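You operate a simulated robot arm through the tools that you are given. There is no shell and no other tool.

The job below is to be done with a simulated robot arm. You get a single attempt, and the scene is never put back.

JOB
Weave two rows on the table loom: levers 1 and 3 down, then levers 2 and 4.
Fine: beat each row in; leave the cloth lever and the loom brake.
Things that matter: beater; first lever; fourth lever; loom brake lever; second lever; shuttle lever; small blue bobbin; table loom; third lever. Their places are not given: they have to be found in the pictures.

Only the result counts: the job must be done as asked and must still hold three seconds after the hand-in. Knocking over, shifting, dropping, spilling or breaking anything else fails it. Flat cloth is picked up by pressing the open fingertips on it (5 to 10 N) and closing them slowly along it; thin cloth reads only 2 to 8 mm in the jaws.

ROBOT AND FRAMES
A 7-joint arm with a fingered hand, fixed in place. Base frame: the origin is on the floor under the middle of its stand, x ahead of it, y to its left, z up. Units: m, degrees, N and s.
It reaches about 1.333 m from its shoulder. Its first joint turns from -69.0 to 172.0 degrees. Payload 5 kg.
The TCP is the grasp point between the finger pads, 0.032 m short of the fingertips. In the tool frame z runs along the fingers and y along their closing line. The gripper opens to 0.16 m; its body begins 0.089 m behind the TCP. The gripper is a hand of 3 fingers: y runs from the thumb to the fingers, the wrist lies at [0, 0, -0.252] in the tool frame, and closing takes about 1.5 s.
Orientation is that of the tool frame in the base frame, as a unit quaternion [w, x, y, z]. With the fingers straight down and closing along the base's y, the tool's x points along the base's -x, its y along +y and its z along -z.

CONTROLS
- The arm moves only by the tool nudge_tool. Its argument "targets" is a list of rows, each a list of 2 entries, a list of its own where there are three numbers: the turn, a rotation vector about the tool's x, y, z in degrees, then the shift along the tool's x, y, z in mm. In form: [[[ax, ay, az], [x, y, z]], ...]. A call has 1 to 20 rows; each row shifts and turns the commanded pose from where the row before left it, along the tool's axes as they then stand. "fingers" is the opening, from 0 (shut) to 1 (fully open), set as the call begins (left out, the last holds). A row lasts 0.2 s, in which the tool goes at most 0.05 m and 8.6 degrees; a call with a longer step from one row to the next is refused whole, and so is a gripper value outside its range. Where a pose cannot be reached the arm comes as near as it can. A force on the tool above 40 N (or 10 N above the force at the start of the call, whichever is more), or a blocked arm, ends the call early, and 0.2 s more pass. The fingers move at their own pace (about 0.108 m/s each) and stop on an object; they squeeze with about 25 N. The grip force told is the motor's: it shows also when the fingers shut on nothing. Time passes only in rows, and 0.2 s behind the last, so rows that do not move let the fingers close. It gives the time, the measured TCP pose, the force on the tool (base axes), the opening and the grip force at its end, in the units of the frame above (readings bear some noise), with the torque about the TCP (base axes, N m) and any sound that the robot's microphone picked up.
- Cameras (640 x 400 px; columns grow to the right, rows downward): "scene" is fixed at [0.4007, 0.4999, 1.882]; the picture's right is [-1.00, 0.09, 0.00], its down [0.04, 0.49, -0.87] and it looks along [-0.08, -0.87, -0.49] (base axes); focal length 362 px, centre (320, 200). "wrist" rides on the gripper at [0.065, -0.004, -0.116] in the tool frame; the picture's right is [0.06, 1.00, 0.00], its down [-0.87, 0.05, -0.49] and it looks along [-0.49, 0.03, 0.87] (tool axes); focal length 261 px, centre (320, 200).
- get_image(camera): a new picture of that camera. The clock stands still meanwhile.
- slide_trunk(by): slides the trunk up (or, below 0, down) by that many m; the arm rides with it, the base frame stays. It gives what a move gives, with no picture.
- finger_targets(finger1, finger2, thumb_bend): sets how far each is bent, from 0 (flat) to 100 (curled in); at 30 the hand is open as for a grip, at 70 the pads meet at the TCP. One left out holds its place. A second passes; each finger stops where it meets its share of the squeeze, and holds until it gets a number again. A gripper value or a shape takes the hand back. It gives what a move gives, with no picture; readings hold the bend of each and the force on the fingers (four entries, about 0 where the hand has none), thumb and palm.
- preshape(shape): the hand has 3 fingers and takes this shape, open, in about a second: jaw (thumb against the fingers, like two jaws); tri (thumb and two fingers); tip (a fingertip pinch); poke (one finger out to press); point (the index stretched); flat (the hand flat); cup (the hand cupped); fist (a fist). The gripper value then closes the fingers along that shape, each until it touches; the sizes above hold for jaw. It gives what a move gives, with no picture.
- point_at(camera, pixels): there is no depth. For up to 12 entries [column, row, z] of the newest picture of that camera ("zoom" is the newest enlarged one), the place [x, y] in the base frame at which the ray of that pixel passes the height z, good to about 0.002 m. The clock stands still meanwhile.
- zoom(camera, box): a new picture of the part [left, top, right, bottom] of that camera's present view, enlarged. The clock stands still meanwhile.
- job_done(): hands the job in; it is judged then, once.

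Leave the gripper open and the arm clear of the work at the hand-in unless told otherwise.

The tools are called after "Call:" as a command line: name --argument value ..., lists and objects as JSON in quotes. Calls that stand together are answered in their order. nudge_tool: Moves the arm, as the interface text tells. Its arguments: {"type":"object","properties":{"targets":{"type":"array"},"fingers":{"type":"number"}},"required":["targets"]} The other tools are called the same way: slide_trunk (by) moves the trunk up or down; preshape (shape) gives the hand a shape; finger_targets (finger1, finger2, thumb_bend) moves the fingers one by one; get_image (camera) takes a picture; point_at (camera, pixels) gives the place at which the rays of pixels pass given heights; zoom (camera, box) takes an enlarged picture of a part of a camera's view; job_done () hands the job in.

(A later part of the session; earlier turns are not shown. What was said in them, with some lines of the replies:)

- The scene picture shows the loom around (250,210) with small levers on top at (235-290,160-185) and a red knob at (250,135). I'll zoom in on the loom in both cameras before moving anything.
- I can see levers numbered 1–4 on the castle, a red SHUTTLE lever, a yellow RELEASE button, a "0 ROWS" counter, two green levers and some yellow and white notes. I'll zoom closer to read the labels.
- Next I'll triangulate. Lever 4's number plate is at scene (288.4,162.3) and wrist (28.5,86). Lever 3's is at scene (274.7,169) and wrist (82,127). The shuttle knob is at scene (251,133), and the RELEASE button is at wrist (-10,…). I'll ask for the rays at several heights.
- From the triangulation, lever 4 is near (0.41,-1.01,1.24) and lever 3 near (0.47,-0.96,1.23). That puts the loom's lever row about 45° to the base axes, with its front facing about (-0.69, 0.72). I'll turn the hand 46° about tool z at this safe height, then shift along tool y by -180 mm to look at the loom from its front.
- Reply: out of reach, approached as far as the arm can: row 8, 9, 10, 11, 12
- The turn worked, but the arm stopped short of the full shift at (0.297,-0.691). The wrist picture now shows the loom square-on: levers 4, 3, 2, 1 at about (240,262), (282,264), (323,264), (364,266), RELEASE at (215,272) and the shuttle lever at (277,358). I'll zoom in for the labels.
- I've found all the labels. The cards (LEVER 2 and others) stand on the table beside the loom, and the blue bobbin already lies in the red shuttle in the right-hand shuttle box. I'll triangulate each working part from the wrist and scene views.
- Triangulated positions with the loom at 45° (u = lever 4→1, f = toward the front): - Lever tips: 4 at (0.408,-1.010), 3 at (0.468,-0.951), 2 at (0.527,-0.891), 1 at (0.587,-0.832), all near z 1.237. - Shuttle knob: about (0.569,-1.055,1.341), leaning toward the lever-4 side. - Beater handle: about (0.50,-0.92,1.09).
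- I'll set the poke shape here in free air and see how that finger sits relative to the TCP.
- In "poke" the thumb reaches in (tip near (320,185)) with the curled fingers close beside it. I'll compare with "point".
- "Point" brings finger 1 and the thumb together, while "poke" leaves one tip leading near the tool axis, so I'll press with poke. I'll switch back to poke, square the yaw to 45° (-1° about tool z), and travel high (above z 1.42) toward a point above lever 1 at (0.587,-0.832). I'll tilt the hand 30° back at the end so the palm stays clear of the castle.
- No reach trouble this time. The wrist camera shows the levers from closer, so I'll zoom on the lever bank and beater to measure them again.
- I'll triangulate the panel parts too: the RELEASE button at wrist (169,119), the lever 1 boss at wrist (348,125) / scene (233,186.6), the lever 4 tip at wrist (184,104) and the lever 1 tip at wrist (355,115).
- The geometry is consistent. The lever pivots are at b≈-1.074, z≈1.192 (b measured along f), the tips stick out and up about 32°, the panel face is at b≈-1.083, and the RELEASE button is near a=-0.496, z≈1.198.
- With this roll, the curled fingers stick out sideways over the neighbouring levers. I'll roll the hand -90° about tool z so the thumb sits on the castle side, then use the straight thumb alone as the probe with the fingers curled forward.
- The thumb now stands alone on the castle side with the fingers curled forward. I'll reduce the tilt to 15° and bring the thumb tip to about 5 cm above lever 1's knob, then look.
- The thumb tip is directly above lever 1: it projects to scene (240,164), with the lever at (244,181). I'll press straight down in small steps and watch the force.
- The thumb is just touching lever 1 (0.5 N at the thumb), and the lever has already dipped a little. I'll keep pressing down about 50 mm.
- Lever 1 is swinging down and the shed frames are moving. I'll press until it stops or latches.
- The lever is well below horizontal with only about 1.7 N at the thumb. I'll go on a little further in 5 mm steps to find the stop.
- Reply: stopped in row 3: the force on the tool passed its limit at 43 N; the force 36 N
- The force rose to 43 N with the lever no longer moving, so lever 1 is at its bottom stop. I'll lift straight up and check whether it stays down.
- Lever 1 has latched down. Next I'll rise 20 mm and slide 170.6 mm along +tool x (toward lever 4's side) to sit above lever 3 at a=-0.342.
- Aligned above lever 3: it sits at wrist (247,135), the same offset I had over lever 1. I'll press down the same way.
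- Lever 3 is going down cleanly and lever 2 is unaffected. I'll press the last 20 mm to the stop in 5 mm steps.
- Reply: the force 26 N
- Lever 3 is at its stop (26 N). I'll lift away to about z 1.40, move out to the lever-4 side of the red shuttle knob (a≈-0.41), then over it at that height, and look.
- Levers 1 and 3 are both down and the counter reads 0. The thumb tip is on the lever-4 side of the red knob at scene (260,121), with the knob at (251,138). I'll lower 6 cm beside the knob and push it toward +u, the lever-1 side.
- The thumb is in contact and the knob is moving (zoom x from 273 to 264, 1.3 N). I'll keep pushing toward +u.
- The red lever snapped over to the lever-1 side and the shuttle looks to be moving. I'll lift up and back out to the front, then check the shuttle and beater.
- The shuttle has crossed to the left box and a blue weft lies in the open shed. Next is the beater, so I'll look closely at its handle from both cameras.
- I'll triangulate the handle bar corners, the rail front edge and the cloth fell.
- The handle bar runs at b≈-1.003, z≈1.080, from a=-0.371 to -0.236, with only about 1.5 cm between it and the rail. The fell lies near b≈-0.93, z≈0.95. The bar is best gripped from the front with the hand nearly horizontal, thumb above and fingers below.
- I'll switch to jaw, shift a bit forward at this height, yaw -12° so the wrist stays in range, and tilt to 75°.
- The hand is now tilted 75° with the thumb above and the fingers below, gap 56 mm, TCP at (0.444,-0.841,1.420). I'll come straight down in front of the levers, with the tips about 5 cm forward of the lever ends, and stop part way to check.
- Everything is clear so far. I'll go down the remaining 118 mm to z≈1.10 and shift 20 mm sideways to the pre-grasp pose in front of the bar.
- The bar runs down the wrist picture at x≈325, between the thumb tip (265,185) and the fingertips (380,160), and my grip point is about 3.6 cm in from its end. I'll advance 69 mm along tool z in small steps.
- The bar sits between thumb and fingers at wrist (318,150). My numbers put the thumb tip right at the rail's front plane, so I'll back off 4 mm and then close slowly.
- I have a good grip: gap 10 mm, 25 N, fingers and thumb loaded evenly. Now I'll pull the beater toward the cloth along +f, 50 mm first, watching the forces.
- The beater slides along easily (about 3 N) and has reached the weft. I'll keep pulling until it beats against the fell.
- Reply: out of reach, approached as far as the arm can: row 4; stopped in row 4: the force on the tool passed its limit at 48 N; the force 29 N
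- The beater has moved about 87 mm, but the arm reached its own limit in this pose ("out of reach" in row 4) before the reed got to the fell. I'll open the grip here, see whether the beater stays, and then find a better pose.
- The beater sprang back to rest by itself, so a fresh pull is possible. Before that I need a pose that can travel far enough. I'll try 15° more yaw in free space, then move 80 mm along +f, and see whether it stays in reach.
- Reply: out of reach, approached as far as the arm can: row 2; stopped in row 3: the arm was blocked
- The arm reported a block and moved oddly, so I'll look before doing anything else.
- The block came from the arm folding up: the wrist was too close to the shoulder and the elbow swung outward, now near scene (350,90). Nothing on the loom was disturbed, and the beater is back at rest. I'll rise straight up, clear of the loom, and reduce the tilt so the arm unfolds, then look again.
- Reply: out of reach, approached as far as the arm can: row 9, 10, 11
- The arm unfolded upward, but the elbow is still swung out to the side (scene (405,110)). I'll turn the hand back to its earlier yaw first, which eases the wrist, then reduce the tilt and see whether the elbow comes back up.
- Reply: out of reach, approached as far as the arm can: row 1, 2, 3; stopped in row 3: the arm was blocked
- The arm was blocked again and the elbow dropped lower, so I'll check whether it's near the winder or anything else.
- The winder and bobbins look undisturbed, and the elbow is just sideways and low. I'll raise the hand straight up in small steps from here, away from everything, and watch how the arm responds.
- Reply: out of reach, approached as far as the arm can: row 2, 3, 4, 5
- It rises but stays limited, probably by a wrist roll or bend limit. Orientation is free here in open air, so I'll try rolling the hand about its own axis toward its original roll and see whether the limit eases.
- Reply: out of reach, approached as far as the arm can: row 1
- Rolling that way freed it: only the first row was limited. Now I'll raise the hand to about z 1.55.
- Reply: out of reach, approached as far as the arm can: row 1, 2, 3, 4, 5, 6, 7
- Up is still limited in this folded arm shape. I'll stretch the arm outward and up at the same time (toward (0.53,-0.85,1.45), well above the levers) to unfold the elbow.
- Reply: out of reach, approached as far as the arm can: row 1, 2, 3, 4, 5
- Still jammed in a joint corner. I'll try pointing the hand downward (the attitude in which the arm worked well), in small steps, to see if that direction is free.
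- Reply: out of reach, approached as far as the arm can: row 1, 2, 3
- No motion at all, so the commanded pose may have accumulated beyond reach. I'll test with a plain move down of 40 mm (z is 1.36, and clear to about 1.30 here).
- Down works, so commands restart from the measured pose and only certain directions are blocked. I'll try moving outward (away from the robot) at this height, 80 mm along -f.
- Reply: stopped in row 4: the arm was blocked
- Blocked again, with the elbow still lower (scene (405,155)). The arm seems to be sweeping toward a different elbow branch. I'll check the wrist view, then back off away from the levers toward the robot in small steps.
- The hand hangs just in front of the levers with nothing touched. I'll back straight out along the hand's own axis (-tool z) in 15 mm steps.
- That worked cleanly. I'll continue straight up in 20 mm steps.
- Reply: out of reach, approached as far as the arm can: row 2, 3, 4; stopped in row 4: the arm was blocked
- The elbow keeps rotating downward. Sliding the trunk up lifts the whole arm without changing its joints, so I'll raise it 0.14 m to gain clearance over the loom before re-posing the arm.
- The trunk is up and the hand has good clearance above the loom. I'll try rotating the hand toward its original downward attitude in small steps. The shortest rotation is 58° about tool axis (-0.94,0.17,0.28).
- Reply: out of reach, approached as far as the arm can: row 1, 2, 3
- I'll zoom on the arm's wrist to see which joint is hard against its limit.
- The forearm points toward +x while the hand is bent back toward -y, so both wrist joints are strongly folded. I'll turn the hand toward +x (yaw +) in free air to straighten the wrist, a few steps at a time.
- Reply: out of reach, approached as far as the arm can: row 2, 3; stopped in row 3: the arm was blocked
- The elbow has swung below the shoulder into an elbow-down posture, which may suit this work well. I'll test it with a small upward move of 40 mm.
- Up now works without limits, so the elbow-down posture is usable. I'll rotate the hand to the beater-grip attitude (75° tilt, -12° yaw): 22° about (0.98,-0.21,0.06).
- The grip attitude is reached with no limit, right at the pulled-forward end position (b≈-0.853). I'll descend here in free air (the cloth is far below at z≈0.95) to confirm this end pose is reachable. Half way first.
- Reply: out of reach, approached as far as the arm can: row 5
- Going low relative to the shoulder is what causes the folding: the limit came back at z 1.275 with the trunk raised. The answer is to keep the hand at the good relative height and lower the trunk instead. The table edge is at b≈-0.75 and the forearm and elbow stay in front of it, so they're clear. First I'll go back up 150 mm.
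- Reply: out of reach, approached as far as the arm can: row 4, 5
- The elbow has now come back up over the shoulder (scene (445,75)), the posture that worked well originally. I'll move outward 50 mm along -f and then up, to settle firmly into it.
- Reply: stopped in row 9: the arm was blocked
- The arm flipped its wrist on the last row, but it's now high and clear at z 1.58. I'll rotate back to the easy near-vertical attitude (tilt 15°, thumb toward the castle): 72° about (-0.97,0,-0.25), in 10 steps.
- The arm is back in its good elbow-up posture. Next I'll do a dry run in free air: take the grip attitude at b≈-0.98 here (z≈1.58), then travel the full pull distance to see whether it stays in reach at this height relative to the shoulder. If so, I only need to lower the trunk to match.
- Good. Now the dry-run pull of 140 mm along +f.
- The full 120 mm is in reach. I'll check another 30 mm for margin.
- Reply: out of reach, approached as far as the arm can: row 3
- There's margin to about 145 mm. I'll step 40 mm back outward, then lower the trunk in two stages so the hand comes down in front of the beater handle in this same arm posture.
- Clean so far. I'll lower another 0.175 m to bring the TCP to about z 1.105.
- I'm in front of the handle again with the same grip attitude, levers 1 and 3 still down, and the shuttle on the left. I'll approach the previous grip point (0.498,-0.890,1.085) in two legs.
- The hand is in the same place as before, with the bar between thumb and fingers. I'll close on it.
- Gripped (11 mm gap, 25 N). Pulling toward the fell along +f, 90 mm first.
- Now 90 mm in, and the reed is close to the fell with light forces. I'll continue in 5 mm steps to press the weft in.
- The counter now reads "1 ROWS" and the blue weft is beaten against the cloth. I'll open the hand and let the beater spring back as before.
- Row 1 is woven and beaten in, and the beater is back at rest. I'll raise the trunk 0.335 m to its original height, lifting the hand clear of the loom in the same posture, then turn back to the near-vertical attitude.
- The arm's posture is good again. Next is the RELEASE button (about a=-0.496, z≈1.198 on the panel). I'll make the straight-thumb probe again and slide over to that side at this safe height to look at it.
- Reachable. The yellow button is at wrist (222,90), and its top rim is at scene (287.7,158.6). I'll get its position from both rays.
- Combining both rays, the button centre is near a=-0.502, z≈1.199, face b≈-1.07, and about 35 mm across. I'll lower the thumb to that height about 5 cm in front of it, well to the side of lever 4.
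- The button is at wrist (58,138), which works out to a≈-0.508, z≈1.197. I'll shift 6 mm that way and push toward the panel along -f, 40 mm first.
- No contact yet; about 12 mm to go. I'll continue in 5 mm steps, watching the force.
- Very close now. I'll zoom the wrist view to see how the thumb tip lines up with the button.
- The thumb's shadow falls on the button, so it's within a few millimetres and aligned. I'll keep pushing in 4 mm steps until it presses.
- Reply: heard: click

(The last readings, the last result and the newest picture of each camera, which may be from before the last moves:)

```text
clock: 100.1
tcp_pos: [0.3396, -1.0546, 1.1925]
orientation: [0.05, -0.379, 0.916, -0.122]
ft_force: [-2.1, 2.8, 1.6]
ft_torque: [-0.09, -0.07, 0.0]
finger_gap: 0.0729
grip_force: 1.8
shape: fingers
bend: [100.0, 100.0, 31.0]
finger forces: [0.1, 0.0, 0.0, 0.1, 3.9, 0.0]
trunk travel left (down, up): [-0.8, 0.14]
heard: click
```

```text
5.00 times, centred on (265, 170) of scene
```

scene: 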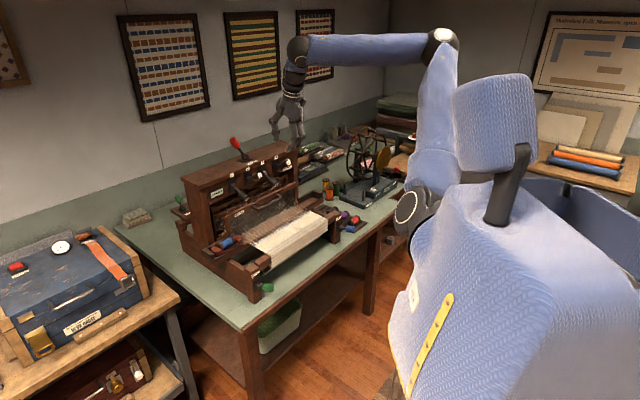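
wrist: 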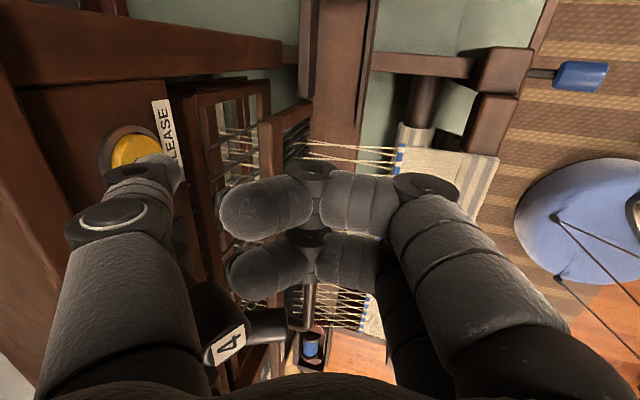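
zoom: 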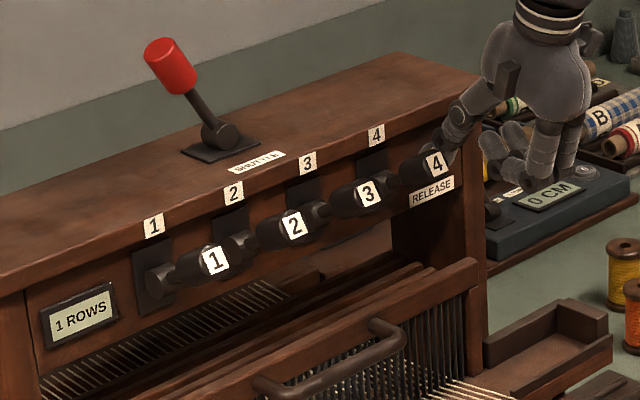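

A click, and levers 1 and 3 have popped back up. I'll back off the button 60 mm, rise 120 mm, and slide over lever 4 (a=-0.426).

Call:
nudge_tool --targets '[[[0, 0, 0], [0, 19.3, -5.2]], [[0, 0, 0], [0, 19.3, -5.2]], [[0, 0, 0], [0, 23, -6.2]], [[0, 0, 0], [0, -10.4, -38.6]], [[0, 0, 0], [0, -10.4, -38.6]], [[0, 0, 0], [0, -10.4, -38.6]], [[0, 0, 0], [-40, 0, 0]], [[0, 0, 0], [-40, 0, 0]]]'

Call:
get_image --camera "wrist"

Call:
zoom --camera "scene" --box '[220, 120, 320, 210]'

```text
clock: 101.9
tcp_pos: [0.3537, -0.9538, 1.3108]
orientation: [0.05, -0.378, 0.916, -0.121]
ft_force: [-0.3, -0.6, 0.3]
ft_torque: [0.02, 0.0, -0.02]
finger_gap: 0.0744
grip_force: 0.1
shape: fingers
bend: [100.0, 100.0, 30.0]
finger forces: [0.0, 0.0, 0.0, 0.0, 0.1, 0.1]
trunk travel left (down, up): [-0.8, 0.14]
```

```text
taken
```

wrist: 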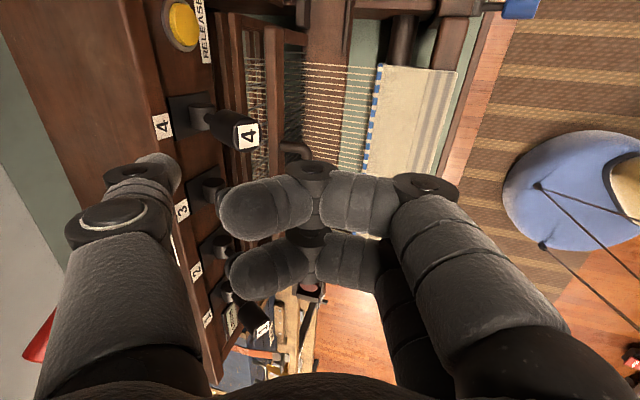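

```text
4.44 times, centred on (270, 165) of scene
```

zoom: 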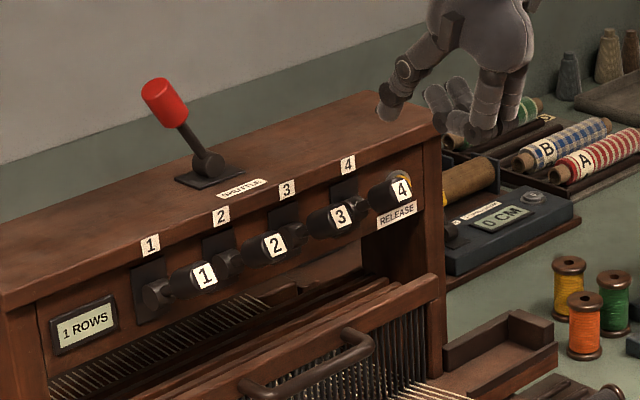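

Levers all up, counter at 1. The thumb is over lever 4, which shows at wrist (247,133), the same offset as before. Pressing it down to its stop.

Call:
nudge_tool --targets '[[[0, 0, 0], [0, 5.2, 19.3]], [[0, 0, 0], [0, 5.2, 19.3]], [[0, 0, 0], [0, 5.2, 19.3]], [[0, 0, 0], [0, 2.6, 9.7]], [[0, 0, 0], [0, 2.6, 9.7]], [[0, 0, 0], [0, 2.6, 9.7]], [[0, 0, 0], [0, 2.6, 9.7]], [[0, 0, 0], [0, 2.6, 9.7]], [[0, 0, 0], [0, 2.6, 9.7]]]'

Call:
nudge_tool --targets '[[[0, 0, 0], [0, 1.3, 4.8]], [[0, 0, 0], [0, 1.3, 4.8]], [[0, 0, 0], [0, 1.3, 4.8]], [[0, 0, 0], [0, 1.3, 4.8]]]'

Call:
zoom --camera "scene" --box '[220, 120, 320, 210]'

```text
clock: 103.9
tcp_pos: [0.3509, -0.9539, 1.1932]
orientation: [0.05, -0.379, 0.916, -0.121]
ft_force: [-0.9, 0.2, 0.9]
ft_torque: [-0.09, -0.05, 0.0]
finger_gap: 0.0744
grip_force: 1.0
shape: fingers
bend: [100.0, 100.0, 30.0]
finger forces: [0.0, 0.0, 0.0, 0.0, 1.4, 0.1]
trunk travel left (down, up): [-0.8, 0.14]
```

```text
clock: 104.9
tcp_pos: [0.352, -0.9521, 1.1753]
orientation: [0.05, -0.38, 0.915, -0.123]
ft_force: [-7.1, 7.5, 12.6]
ft_torque: [-1.05, -1.07, -0.03]
finger_gap: 0.0755
grip_force: 8.2
shape: fingers
bend: [100.0, 100.0, 29.0]
finger forces: [0.1, 0.0, 0.0, 0.0, 16.5, 0.1]
trunk travel left (down, up): [-0.8, 0.14]
```

```text
4.44 times, centred on (270, 165) of scene
```

zoom: 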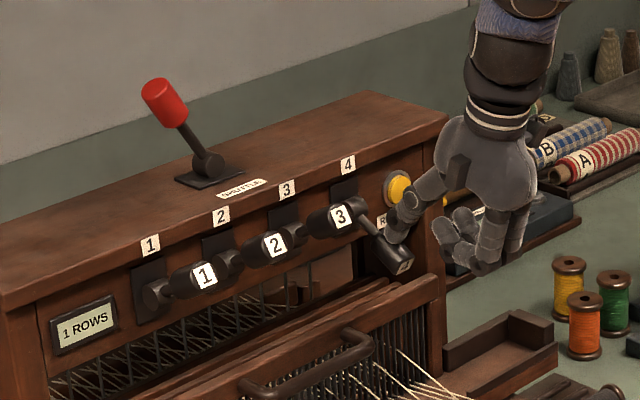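

Lever 4 is on its stop at 16 N. I'll press 4 mm more to be sure of the latch, then lift and slide 168 mm over to lever 2 (a=-0.257).

Call:
nudge_tool --targets '[[[0, 0, 0], [0, 0.7, 2]], [[0, 0, 0], [0, 0.7, 2]]]'

Call:
nudge_tool --targets '[[[0, 0, 0], [0, -2.6, -9.7]], [[0, 0, 0], [0, -9.8, -36.5]], [[0, 0, 0], [0, -9.8, -36.5]], [[0, 0, 0], [0, -9.8, -36.5]], [[0, 0, 0], [0, -4, -15]], [[0, 0, 0], [-33.6, 0, 0]], [[0, 0, 0], [-33.6, 0, 0]], [[0, 0, 0], [-33.6, 0, 0]], [[0, 0, 0], [-33.6, 0, 0]], [[0, 0, 0], [-33.6, 0, 0]]]'

Call:
get_image --camera "wrist"

Call:
zoom --camera "scene" --box '[220, 120, 320, 210]'

```text
clock: 105.5
tcp_pos: [0.3487, -0.9517, 1.1743]
orientation: [0.051, -0.379, 0.916, -0.124]
ft_force: [-15.3, 11.8, 24.8]
ft_torque: [-2.0, -1.94, -0.14]
finger_gap: 0.0767
grip_force: 15.7
shape: fingers
bend: [100.0, 100.0, 29.0]
finger forces: [0.0, 0.1, 0.0, 0.0, 30.9, 0.0]
trunk travel left (down, up): [-0.8, 0.14]
```

```text
clock: 107.7
tcp_pos: [0.4721, -0.8346, 1.308]
orientation: [0.05, -0.38, 0.916, -0.122]
ft_force: [0.6, -0.2, 0.1]
ft_torque: [-0.02, 0.01, 0.02]
finger_gap: 0.0742
grip_force: 0.2
shape: fingers
bend: [100.0, 100.0, 30.0]
finger forces: [0.1, 0.0, 0.1, 0.0, 0.0, 0.0]
trunk travel left (down, up): [-0.8, 0.14]
```

```text
taken
```

wrist: 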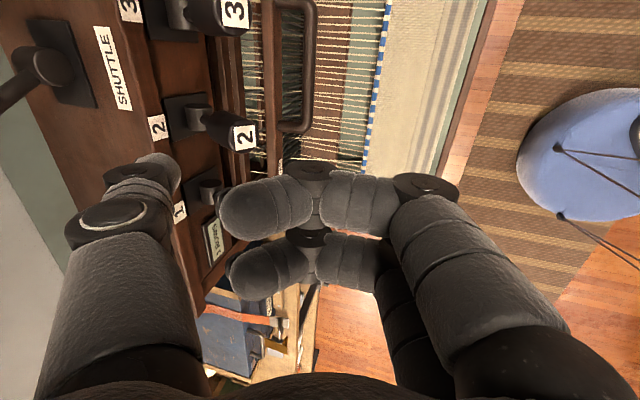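

```text
4.44 times, centred on (270, 165) of scene
```

zoom: 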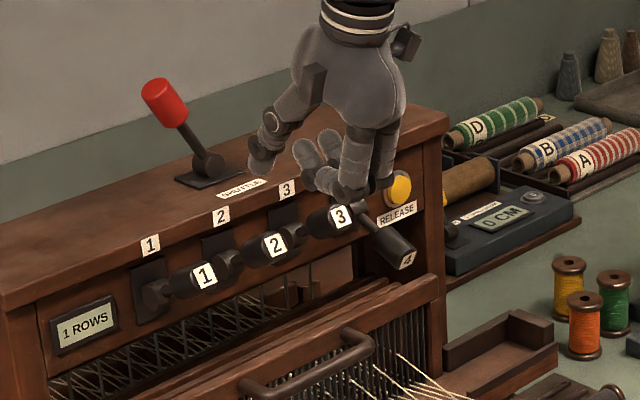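

Lever 4 has latched down and the thumb is over lever 2, at wrist (243,136). Pressing lever 2 down the same way.

Call:
nudge_tool --targets '[[[0, 0, 0], [0, 5.2, 19.3]], [[0, 0, 0], [0, 5.2, 19.3]], [[0, 0, 0], [0, 5.2, 19.3]], [[0, 0, 0], [0, 2.6, 9.7]], [[0, 0, 0], [0, 2.6, 9.7]], [[0, 0, 0], [0, 2.6, 9.7]], [[0, 0, 0], [0, 2.6, 9.7]], [[0, 0, 0], [0, 2.6, 9.7]], [[0, 0, 0], [0, 2.6, 9.7]]]'

Call:
nudge_tool --targets '[[[0, 0, 0], [0, 1.3, 4.8]], [[0, 0, 0], [0, 1.3, 4.8]], [[0, 0, 0], [0, 1.3, 4.8]], [[0, 0, 0], [0, 0.7, 2.4]], [[0, 0, 0], [0, 0.7, 2.4]]]'

Call:
zoom --camera "scene" --box '[220, 120, 320, 210]'

```text
clock: 109.7
tcp_pos: [0.4699, -0.8351, 1.1868]
orientation: [0.05, -0.38, 0.916, -0.121]
ft_force: [0.1, 0.3, 2.0]
ft_torque: [-0.03, -0.1, 0.0]
finger_gap: 0.0744
grip_force: 0.8
shape: fingers
bend: [100.0, 100.0, 30.0]
finger forces: [0.1, 0.0, 0.0, 0.1, 1.3, 0.0]
trunk travel left (down, up): [-0.8, 0.14]
```

```text
clock: 110.9
tcp_pos: [0.4674, -0.8321, 1.1729]
orientation: [0.052, -0.379, 0.916, -0.124]
ft_force: [-16.7, 13.7, 26.7]
ft_torque: [-2.25, -2.23, -0.19]
finger_gap: 0.0767
grip_force: 17.5
shape: fingers
bend: [100.0, 100.0, 28.0]
finger forces: [0.0, 0.0, 0.0, 0.0, 34.5, 0.0]
trunk travel left (down, up): [-0.8, 0.14]
```

```text
4.44 times, centred on (270, 165) of scene
```

zoom: 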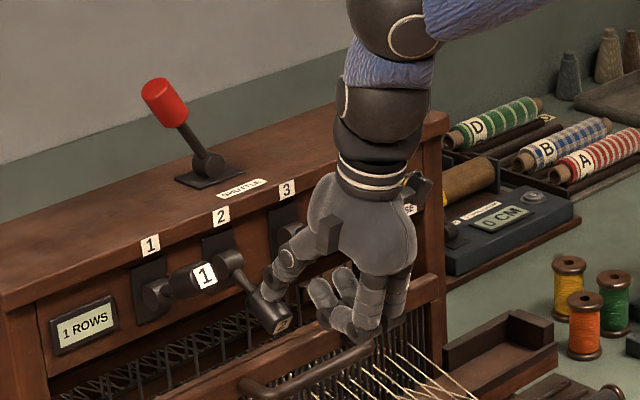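

Lever 2 is on its stop (34 N). I'll lift off, move out to the lever-1 side of the red shuttle knob (now leaning that way, a≈-0.255), and go over the castle top at z≈1.40.

Call:
nudge_tool --targets '[[[0, 0, 0], [0, -2.6, -9.7]], [[0, 0, 0], [0, -10.4, -38.6]], [[0, 0, 0], [0, -10.4, -38.6]], [[0, 0, 0], [0, -10.4, -38.6]], [[0, 0, 0], [0, -10.4, -38.6]], [[0, 0, 0], [0, -10.4, -38.6]], [[0, 0, 0], [0, -5.2, -19.3]], [[0, 0, 0], [-36, 0, 0]], [[0, 0, 0], [-36, 0, 0]], [[0, 0, 0], [0, -32, 8.6]], [[0, 0, 0], [0, -32, 8.6]], [[0, 0, 0], [0, -32, 8.6]], [[0, 0, 0], [0, -32, 8.6]]]'

Call:
get_image --camera "wrist"

Call:
zoom --camera "scene" --box '[205, 90, 325, 210]'

```text
clock: 113.7
tcp_pos: [0.6171, -0.8784, 1.3975]
orientation: [0.049, -0.38, 0.916, -0.121]
ft_force: [0.4, 0.3, -0.1]
ft_torque: [-0.01, 0.02, 0.0]
finger_gap: 0.0742
grip_force: 0.0
shape: fingers
bend: [100.0, 100.0, 30.0]
finger forces: [0.1, 0.0, 0.1, 0.1, 0.0, 0.0]
trunk travel left (down, up): [-0.8, 0.14]
```

```text
taken
```

wrist: 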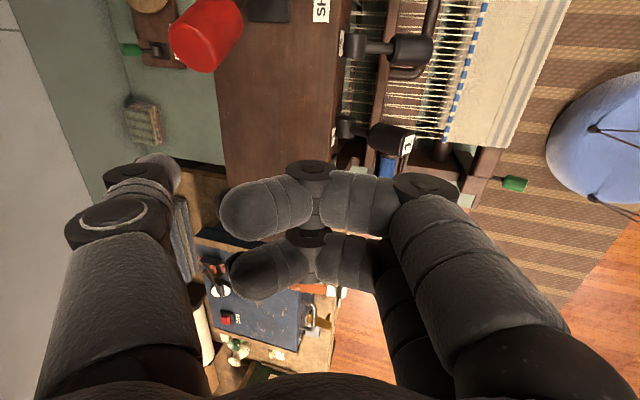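

```text
3.33 times, centred on (265, 150) of scene
```

zoom: 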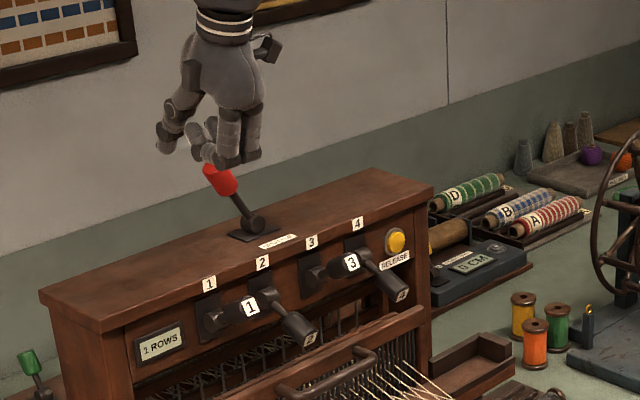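

Levers 2 and 4 are down with 1 and 3 up, as wanted. The thumb is on the lever-1 side of the knob. I'll lower 6 cm beside it and push it back toward the lever-4 side.

Call:
nudge_tool --targets '[[[0, 0, 0], [0, 7.2, 19.1]], [[0, 0, 0], [0, 7.2, 19.1]], [[0, 0, 0], [0, 7.2, 19.1]], [[0, 0, 0], [10, 0, 0]], [[0, 0, 0], [10, 0, 0]], [[0, 0, 0], [10, 0, 0]], [[0, 0, 0], [10, 0, 0]], [[0, 0, 0], [10, 0, 0]], [[0, 0, 0], [10, 0, 0]]]'

Call:
zoom --camera "scene" --box '[205, 90, 325, 210]'

```text
clock: 115.7
tcp_pos: [0.5691, -0.9158, 1.3369]
orientation: [0.051, -0.379, 0.916, -0.122]
ft_force: [-0.2, 0.1, 0.0]
ft_torque: [-0.02, -0.01, 0.02]
finger_gap: 0.0742
grip_force: 0.7
shape: fingers
bend: [100.0, 100.0, 30.0]
finger forces: [0.0, 0.0, 0.0, 0.0, 0.9, 0.1]
trunk travel left (down, up): [-0.8, 0.14]
```

```text
3.33 times, centred on (265, 150) of scene
```

zoom: 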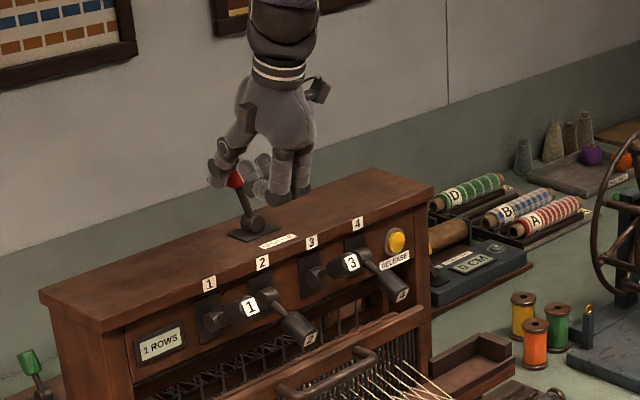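

The thumb is moving the lever (0.9 N). I'll continue pushing toward the lever-4 side until it snaps over.

Call:
nudge_tool --targets '[[[0, 0, 0], [10, 0, 0]], [[0, 0, 0], [10, 0, 0]], [[0, 0, 0], [10, 0, 0]], [[0, 0, 0], [10, 0, 0]], [[0, 0, 0], [10, 0, 0]]]'

Call:
zoom --camera "scene" --box '[205, 110, 325, 250]'

```text
clock: 116.9
tcp_pos: [0.5324, -0.9506, 1.3376]
orientation: [0.05, -0.38, 0.916, -0.121]
ft_force: [-0.8, 0.9, 0.8]
ft_torque: [-0.02, 0.04, -0.03]
finger_gap: 0.0742
grip_force: 0.1
shape: fingers
bend: [100.0, 100.0, 30.0]
finger forces: [0.1, 0.0, 0.0, 0.0, 0.1, 0.1]
trunk travel left (down, up): [-0.8, 0.14]
```

```text
2.86 times, centred on (265, 180) of scene
```

zoom: 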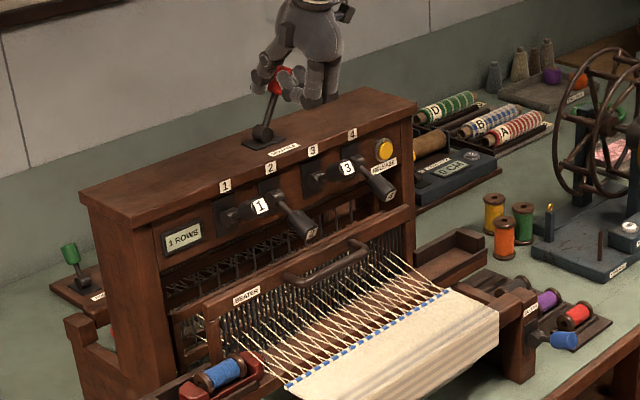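

The lever has snapped to the lever-4 side; the knob is back at scene (251,138), its original position. I'll lift away, pull out to the front, and check the shuttle.

Call:
nudge_tool --targets '[[[0, 0, 0], [-10, -5, -20]], [[0, 0, 0], [0, -7.8, -29]], [[0, 0, 0], [0, -7.8, -29]], [[0, 0, 0], [0, 38.7, -10.4]], [[0, 0, 0], [0, 38.7, -10.4]], [[0, 0, 0], [0, 38.7, -10.4]], [[0, 0, 0], [0, 38.7, -10.4]]]'

Call:
zoom --camera "scene" --box '[190, 120, 330, 270]'

Call:
get_image --camera "wrist"

```text
clock: 118.5
tcp_pos: [0.4229, -0.8314, 1.42]
orientation: [0.051, -0.379, 0.916, -0.122]
ft_force: [-0.2, -0.1, 0.3]
ft_torque: [-0.02, -0.08, 0.03]
finger_gap: 0.0746
grip_force: 0.1
shape: fingers
bend: [100.0, 100.0, 30.0]
finger forces: [0.0, 0.0, 0.0, 0.2, 0.1, 0.0]
trunk travel left (down, up): [-0.8, 0.14]
```

```text
2.67 times, centred on (260, 195) of scene
```

zoom: 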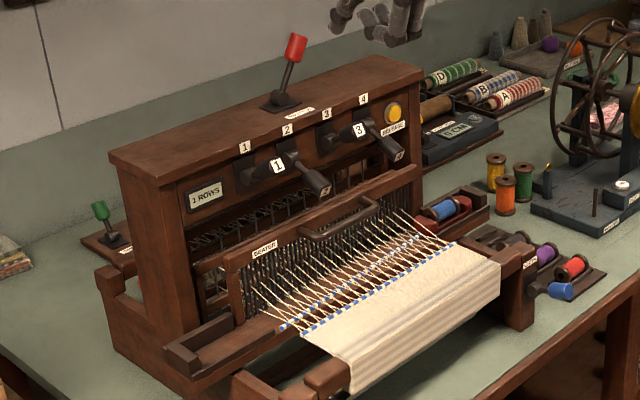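

```text
taken
```

wrist: 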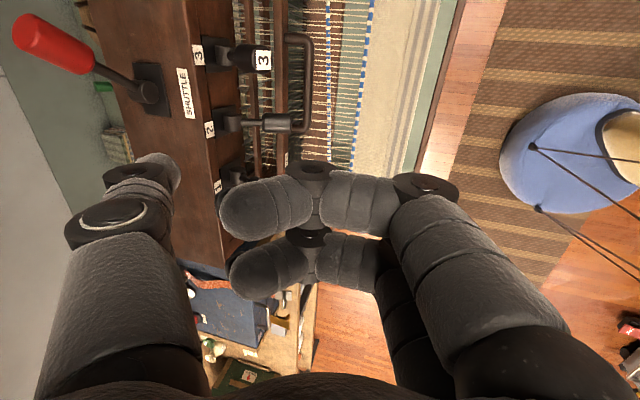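

The shuttle is back in the right box and the second blue weft lies in the shed. For this beat, lever 2 is down near a=-0.257, so I'll grip the handle nearer its other end (a≈-0.32).

I'll go back to jaw shape, shift over, and take the grip attitude again at this height.

Call:
preshape --shape "jaw"

Call:
nudge_tool --fingers 0.35 --targets '[[[0, 0, 0], [15, -10, 2.7]], [[0, 0, 0], [15, -10, 2.7]], [[0, 1.55, 5.8], [0, 0, 0]], [[0, 1.55, 5.8], [0, 0, 0]], [[7.5, 0, 0], [0, 0, 0]], [[7.5, 0, 0], [0, 0, 0]], [[7.5, 0, 0], [0, 0, 0]], [[7.5, 0, 0], [0, 0, 0]], [[7.5, 0, 0], [0, 0, 0]], [[7.5, 0, 0], [0, 0, 0]], [[7.5, 0, 0], [0, 0, 0]], [[7.5, 0, 0], [0, 0, 0]]]'

Call:
get_image --camera "scene"

```text
clock: 119.4
tcp_pos: [0.4254, -0.8316, 1.4199]
orientation: [0.05, -0.379, 0.916, -0.121]
ft_force: [-0.1, 0.0, -0.7]
ft_torque: [0.01, -0.05, 0.01]
finger_gap: 0.1598
grip_force: 0.0
shape: jaw
bend: [30.0, 30.0, 30.0]
finger forces: [0.0, 0.0, 0.0, 0.1, 0.1, 0.0]
trunk travel left (down, up): [-0.8, 0.14]
```

```text
clock: 122.0
tcp_pos: [0.4196, -0.8662, 1.4197]
orientation: [0.175, -0.224, 0.76, -0.585]
ft_force: [0.4, -0.5, -0.7]
ft_torque: [-0.03, 0.0, 0.02]
finger_gap: 0.0562
grip_force: 0.1
shape: jaw
bend: [73.0, 73.0, 70.0]
finger forces: [0.1, 0.0, 0.1, 0.0, 0.1, 0.1]
trunk travel left (down, up): [-0.8, 0.14]
```

```text
taken
```

scene: 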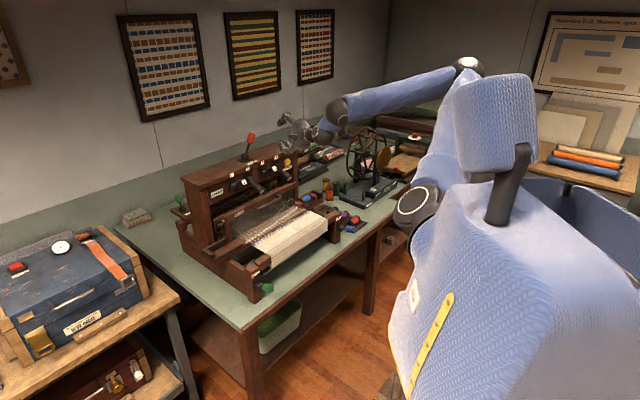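

In attitude with no limits. A dry-run pull first at this same relative height: 60 mm along +f, past where the beat will end.

Call:
nudge_tool --targets '[[[0, 0, 0], [2.06, 2.53, -9.45]], [[0, 0, 0], [2.06, 2.53, -9.45]], [[0, 0, 0], [2.06, 2.53, -9.45]], [[0, 0, 0], [2.06, 2.53, -9.45]], [[0, 0, 0], [2.06, 2.53, -9.45]], [[0, 0, 0], [2.06, 2.53, -9.45]]]'

```text
clock: 123.4
tcp_pos: [0.3761, -0.8227, 1.4173]
orientation: [0.174, -0.225, 0.76, -0.584]
ft_force: [-0.4, 0.8, 0.4]
ft_torque: [0.0, 0.01, -0.03]
finger_gap: 0.0564
grip_force: 0.1
shape: jaw
bend: [73.0, 73.0, 70.0]
finger forces: [0.1, 0.0, 0.0, 0.1, 0.1, 0.1]
trunk travel left (down, up): [-0.8, 0.14]
```

That's in reach down to b≈-0.848. I'll lower the trunk 0.313 m here, over the cloth and clear of the levers, to bring the TCP to about z 1.105.

Call:
slide_trunk --by -0.313

Call:
get_image --camera "wrist"

Call:
zoom --camera "scene" --box '[210, 130, 370, 260]'

```text
clock: 126.5
tcp_pos: [0.3769, -0.8236, 1.1041]
orientation: [0.173, -0.224, 0.761, -0.584]
ft_force: [-0.4, -0.2, -0.7]
ft_torque: [0.02, 0.01, -0.01]
finger_gap: 0.0562
grip_force: 0.0
shape: jaw
bend: [73.0, 73.0, 70.0]
finger forces: [0.0, 0.1, 0.0, 0.0, 0.0, 0.0]
trunk travel left (down, up): [-0.487, 0.453]
```

```text
taken
```

wrist: 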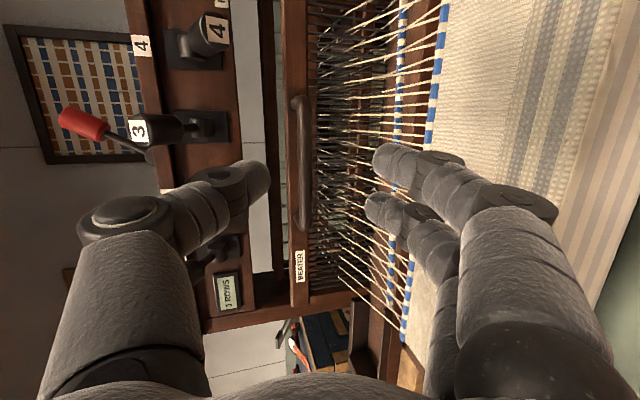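

```text
3.08 times, centred on (290, 195) of scene
```

zoom: 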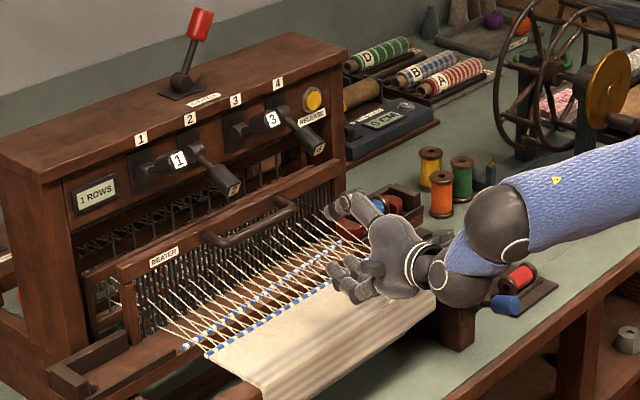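

Everything is clear. I'll move to the pre-grasp point 7 cm in front of the handle at a≈-0.32, then look before closing in.

Call:
nudge_tool --targets '[[[0, 0, 0], [-13.3, -7.7, 30.1]], [[0, 0, 0], [-13.3, -7.7, 30.1]]]'

Call:
get_image --camera "wrist"

Call:
zoom --camera "scene" --box '[230, 160, 330, 235]'

```text
clock: 127.2
tcp_pos: [0.4329, -0.8619, 1.1029]
orientation: [0.172, -0.225, 0.76, -0.584]
ft_force: [0.1, -0.4, 0.4]
ft_torque: [0.0, 0.01, 0.01]
finger_gap: 0.0559
grip_force: 0.0
shape: jaw
bend: [73.0, 73.0, 70.0]
finger forces: [0.1, 0.0, 0.0, 0.0, 0.0, 0.0]
trunk travel left (down, up): [-0.487, 0.453]
```

```text
taken
```

wrist: 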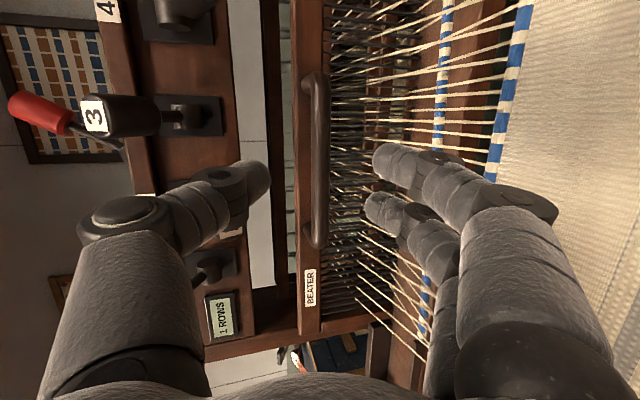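

```text
5.33 times, centred on (280, 198) of scene
```

zoom: 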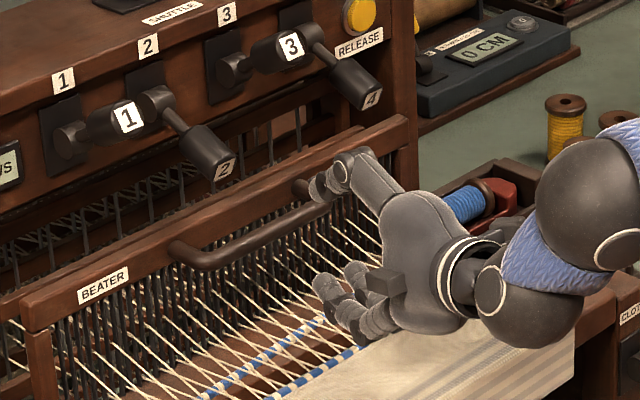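

The handle runs at wrist x≈318 between thumb and fingers, with my contact point near its middle (row ~154). I'll advance 71 mm along tool z.

Call:
nudge_tool --targets '[[[0, 0, 0], [0, 0, 17.5]], [[0, 0, 0], [0, 0, 17.5]], [[0, 0, 0], [0, 0, 12]], [[0, 0, 0], [0, 0, 12]], [[0, 0, 0], [0, 0, 12]]]'

Call:
get_image --camera "wrist"

Call:
zoom --camera "scene" --box '[230, 160, 330, 235]'

```text
clock: 128.3
tcp_pos: [0.472, -0.9191, 1.0859]
orientation: [0.174, -0.225, 0.76, -0.584]
ft_force: [1.1, 0.3, 1.0]
ft_torque: [0.03, -0.04, -0.02]
finger_gap: 0.056
grip_force: 0.0
shape: jaw
bend: [73.0, 73.0, 70.0]
finger forces: [0.1, 0.0, 0.1, 0.0, 0.0, 0.0]
trunk travel left (down, up): [-0.487, 0.453]
```

```text
taken
```

wrist: 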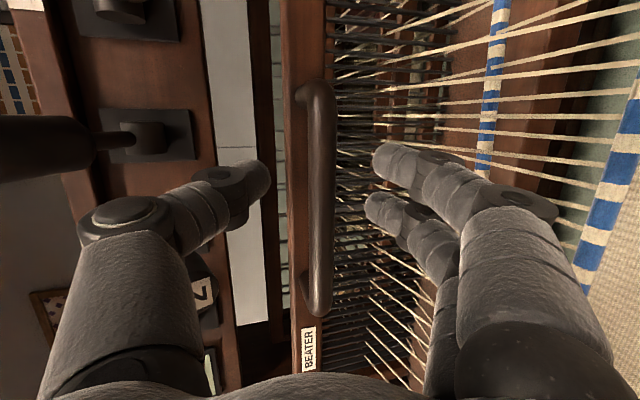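

```text
5.33 times, centred on (280, 198) of scene
```

zoom: 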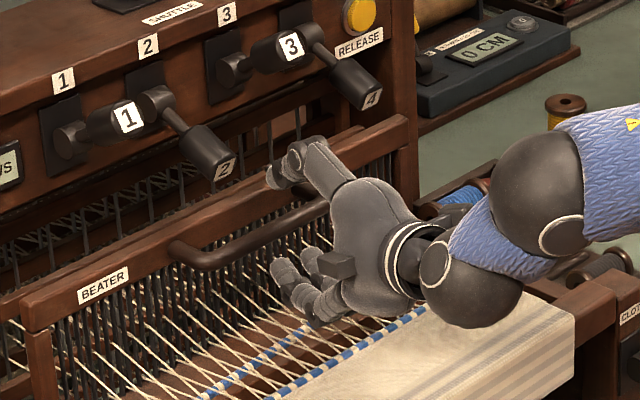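

The bar is centred between the pads with no contact forces. Closing the grip.

Call:
nudge_tool --fingers 0.0 --targets '[[[0, 0, 0], [0, 0, 0]], [[0, 0, 0], [0, 0, 0]], [[0, 0, 0], [0, 0, 0]], [[0, 0, 0], [0, 0, 0]], [[0, 0, 0], [0, 0, 0]], [[0, 0, 0], [0, 0, 0]]]'

```text
clock: 129.8
tcp_pos: [0.4714, -0.9189, 1.0861]
orientation: [0.173, -0.225, 0.76, -0.584]
ft_force: [0.3, -0.9, -1.0]
ft_torque: [0.01, 0.02, -0.04]
finger_gap: 0.0106
grip_force: 25.0
shape: jaw
bend: [71.0, 72.0, 70.0]
finger forces: [11.4, 11.2, 0.0, 0.0, 21.4, 0.0]
trunk travel left (down, up): [-0.487, 0.453]
```

Firm grip (10.6 mm, 25 N). Pulling the beater toward the fell, 90 mm, then in small steps.

Call:
nudge_tool --targets '[[[0, 0, 0], [2.06, 2.53, -9.45]], [[0, 0, 0], [2.06, 2.53, -9.45]], [[0, 0, 0], [2.06, 2.53, -9.45]], [[0, 0, 0], [2.06, 2.53, -9.45]], [[0, 0, 0], [2.06, 2.53, -9.45]], [[0, 0, 0], [2.06, 2.53, -9.45]], [[0, 0, 0], [2.06, 2.53, -9.45]], [[0, 0, 0], [2.06, 2.53, -9.45]], [[0, 0, 0], [2.06, 2.53, -9.45]]]'

Call:
nudge_tool --targets '[[[0, 0, 0], [1.03, 1.27, -4.73]], [[0, 0, 0], [1.03, 1.27, -4.73]], [[0, 0, 0], [1.03, 1.27, -4.73]], [[0, 0, 0], [1.03, 1.27, -4.73]]]'

Call:
zoom --camera "scene" --box '[210, 160, 330, 260]'

```text
clock: 131.8
tcp_pos: [0.4057, -0.8547, 1.0853]
orientation: [0.174, -0.224, 0.76, -0.585]
ft_force: [2.3, -1.1, 3.9]
ft_torque: [-0.07, -0.06, 0.03]
finger_gap: 0.0106
grip_force: 25.1
shape: jaw
bend: [71.0, 72.0, 70.0]
finger forces: [10.9, 10.8, 0.1, 0.1, 25.6, 0.0]
trunk travel left (down, up): [-0.487, 0.453]
```

```text
clock: 132.8
tcp_pos: [0.3897, -0.8403, 1.0868]
orientation: [0.174, -0.225, 0.76, -0.585]
ft_force: [0.1, 0.6, 0.5]
ft_torque: [0.0, 0.02, 0.03]
finger_gap: 0.0056
grip_force: 25.0
shape: jaw
bend: [73.0, 73.0, 72.0]
finger forces: [0.0, 0.0, 0.1, 0.1, 0.0, 0.1]
trunk travel left (down, up): [-0.487, 0.453]
```

```text
4.00 times, centred on (270, 210) of scene
```

zoom: 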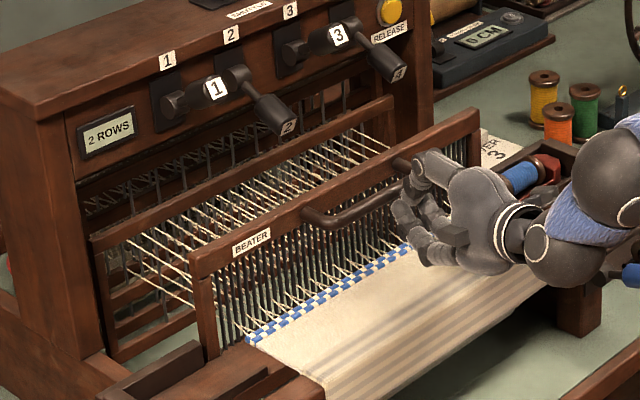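

The counter reads "2 ROWS". The fingers slipped off the bar just as it bottomed on the fell, so the beater is returning by itself. I'll open the hand and check the result.

Call:
nudge_tool --fingers 0.35 --targets '[[[0, 0, 0], [0, 0, 0]], [[0, 0, 0], [0, 0, 0]], [[0, 0, 0], [0, 0, 0]], [[0, 0, 0], [0, 0, 0]], [[0, 0, 0], [0, 0, 0]]]'

Call:
zoom --camera "scene" --box '[190, 130, 340, 270]'

Call:
get_image --camera "wrist"

```text
clock: 133.9
tcp_pos: [0.3924, -0.8417, 1.0844]
orientation: [0.174, -0.225, 0.76, -0.584]
ft_force: [0.0, 0.1, -0.1]
ft_torque: [0.0, -0.04, 0.0]
finger_gap: 0.0555
grip_force: 0.0
shape: jaw
bend: [73.0, 73.0, 70.0]
finger forces: [0.1, 0.0, 0.1, 0.1, 0.0, 0.1]
trunk travel left (down, up): [-0.487, 0.453]
```

```text
2.86 times, centred on (265, 200) of scene
```

zoom: 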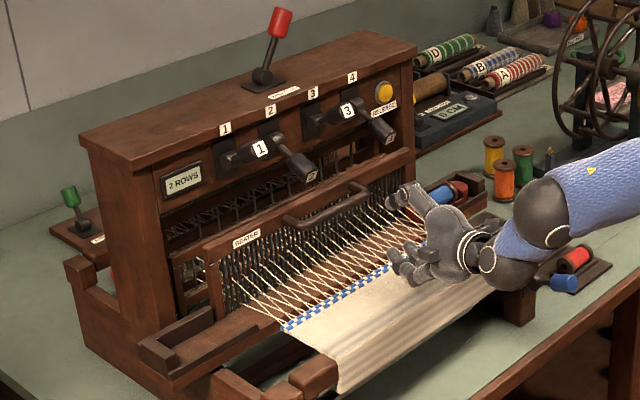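

```text
taken
```

wrist: 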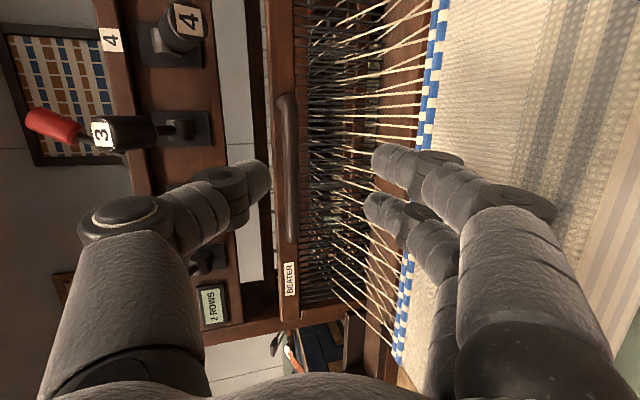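

Both rows are in: two blue wefts in the alternating weave tight against the fell, counter at 2, beater at rest. I'll raise the trunk to lift the hand straight clear, open the gripper fully and back to the easy attitude.

Call:
slide_trunk --by 0.335

Call:
nudge_tool --fingers 1.0 --targets '[[[-7.5, 0, 0], [0, 0, 0]], [[-7.5, 0, 0], [0, 0, 0]], [[-7.5, 0, 0], [0, 0, 0]], [[-7.5, 0, 0], [0, 0, 0]], [[-7.5, 0, 0], [0, 0, 0]], [[-7.5, 0, 0], [0, 0, 0]], [[-7.5, 0, 0], [0, 0, 0]], [[-7.5, 0, 0], [0, 0, 0]]]'

Call:
get_image --camera "scene"

Call:
zoom --camera "scene" --box '[160, 170, 280, 300]'

Call:
zoom --camera "scene" --box '[270, 170, 390, 260]'

```text
clock: 137.2
tcp_pos: [0.3918, -0.8406, 1.4202]
orientation: [0.174, -0.226, 0.76, -0.584]
ft_force: [-0.3, -0.1, 0.4]
ft_torque: [-0.03, 0.01, 0.02]
finger_gap: 0.0557
grip_force: 0.1
shape: jaw
bend: [73.0, 73.0, 70.0]
finger forces: [0.1, 0.1, 0.1, 0.0, 0.0, 0.1]
trunk travel left (down, up): [-0.822, 0.118]
```

```text
clock: 139.0
tcp_pos: [0.3933, -0.8418, 1.4193]
orientation: [0.037, -0.282, 0.95, -0.125]
ft_force: [0.9, 0.4, 0.7]
ft_torque: [0.01, 0.02, 0.03]
finger_gap: 0.1599
grip_force: 0.1
shape: jaw
bend: [30.0, 30.0, 30.0]
finger forces: [0.0, 0.0, 0.0, 0.0, 0.0, 0.1]
trunk travel left (down, up): [-0.822, 0.118]
```

```text
taken
```

scene: 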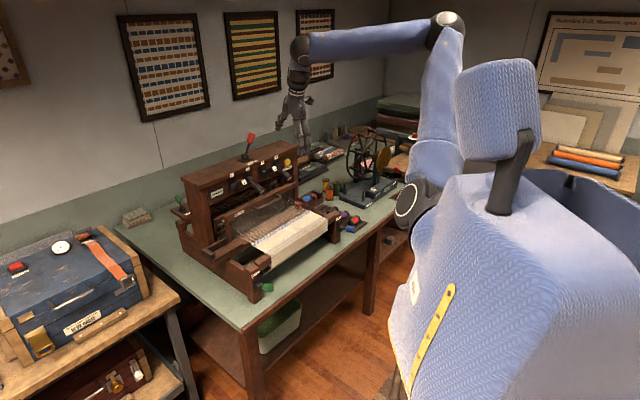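

```text
3.08 times, centred on (220, 235) of scene
```

zoom: 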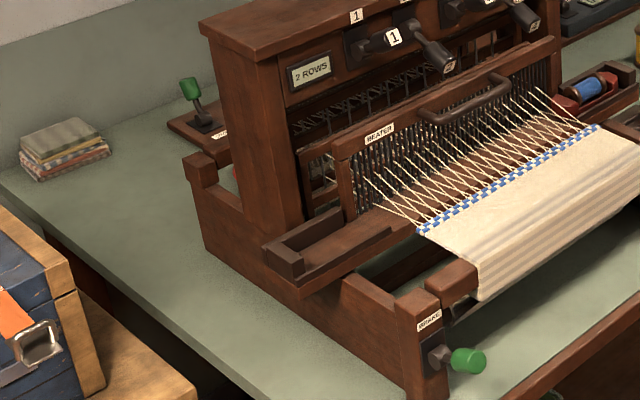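

```text
4.44 times, centred on (330, 215) of scene
```

zoom: 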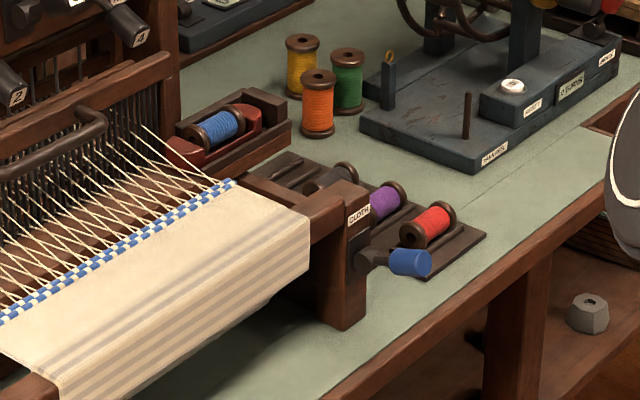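

Everything checks out:
- The counter reads 2, with both wefts beaten in.
- The brake (green) and cloth (blue) levers are exactly where they began.
- The shuttle and blue bobbin rest in the right box, and nothing else has moved.
- The gripper is fully open and the hand hangs clear above the loom at z 1.42.

Handing in.

Call:
job_done

```text
The job is handed in.
```

I wove two rows on the loom and handed the job in. The first was with levers 1 and 3 down, the second with levers 2 and 4 down. The loom's counter reads 2, and both blue wefts lie tight against the cloth.

- **Row 1:** My first pull on the beater stopped short because the arm ran out of reach, so I beat the row again from a better arm position before the counter went to 1. While I freed the arm, its elbow swung wide in front of the table, but nothing showed as touched or moved in the pictures.
- **Row 2:** The grip slipped off the beater handle at the very end of the pull. The counter already read 2 by then, and the weft was in place.
- **Left alone:** The cloth lever and the loom brake are where they started.
- **At the hand-in:** Levers 2 and 4 are still down, the shuttle is back in the right-hand box, and the open hand is clear above the loom.
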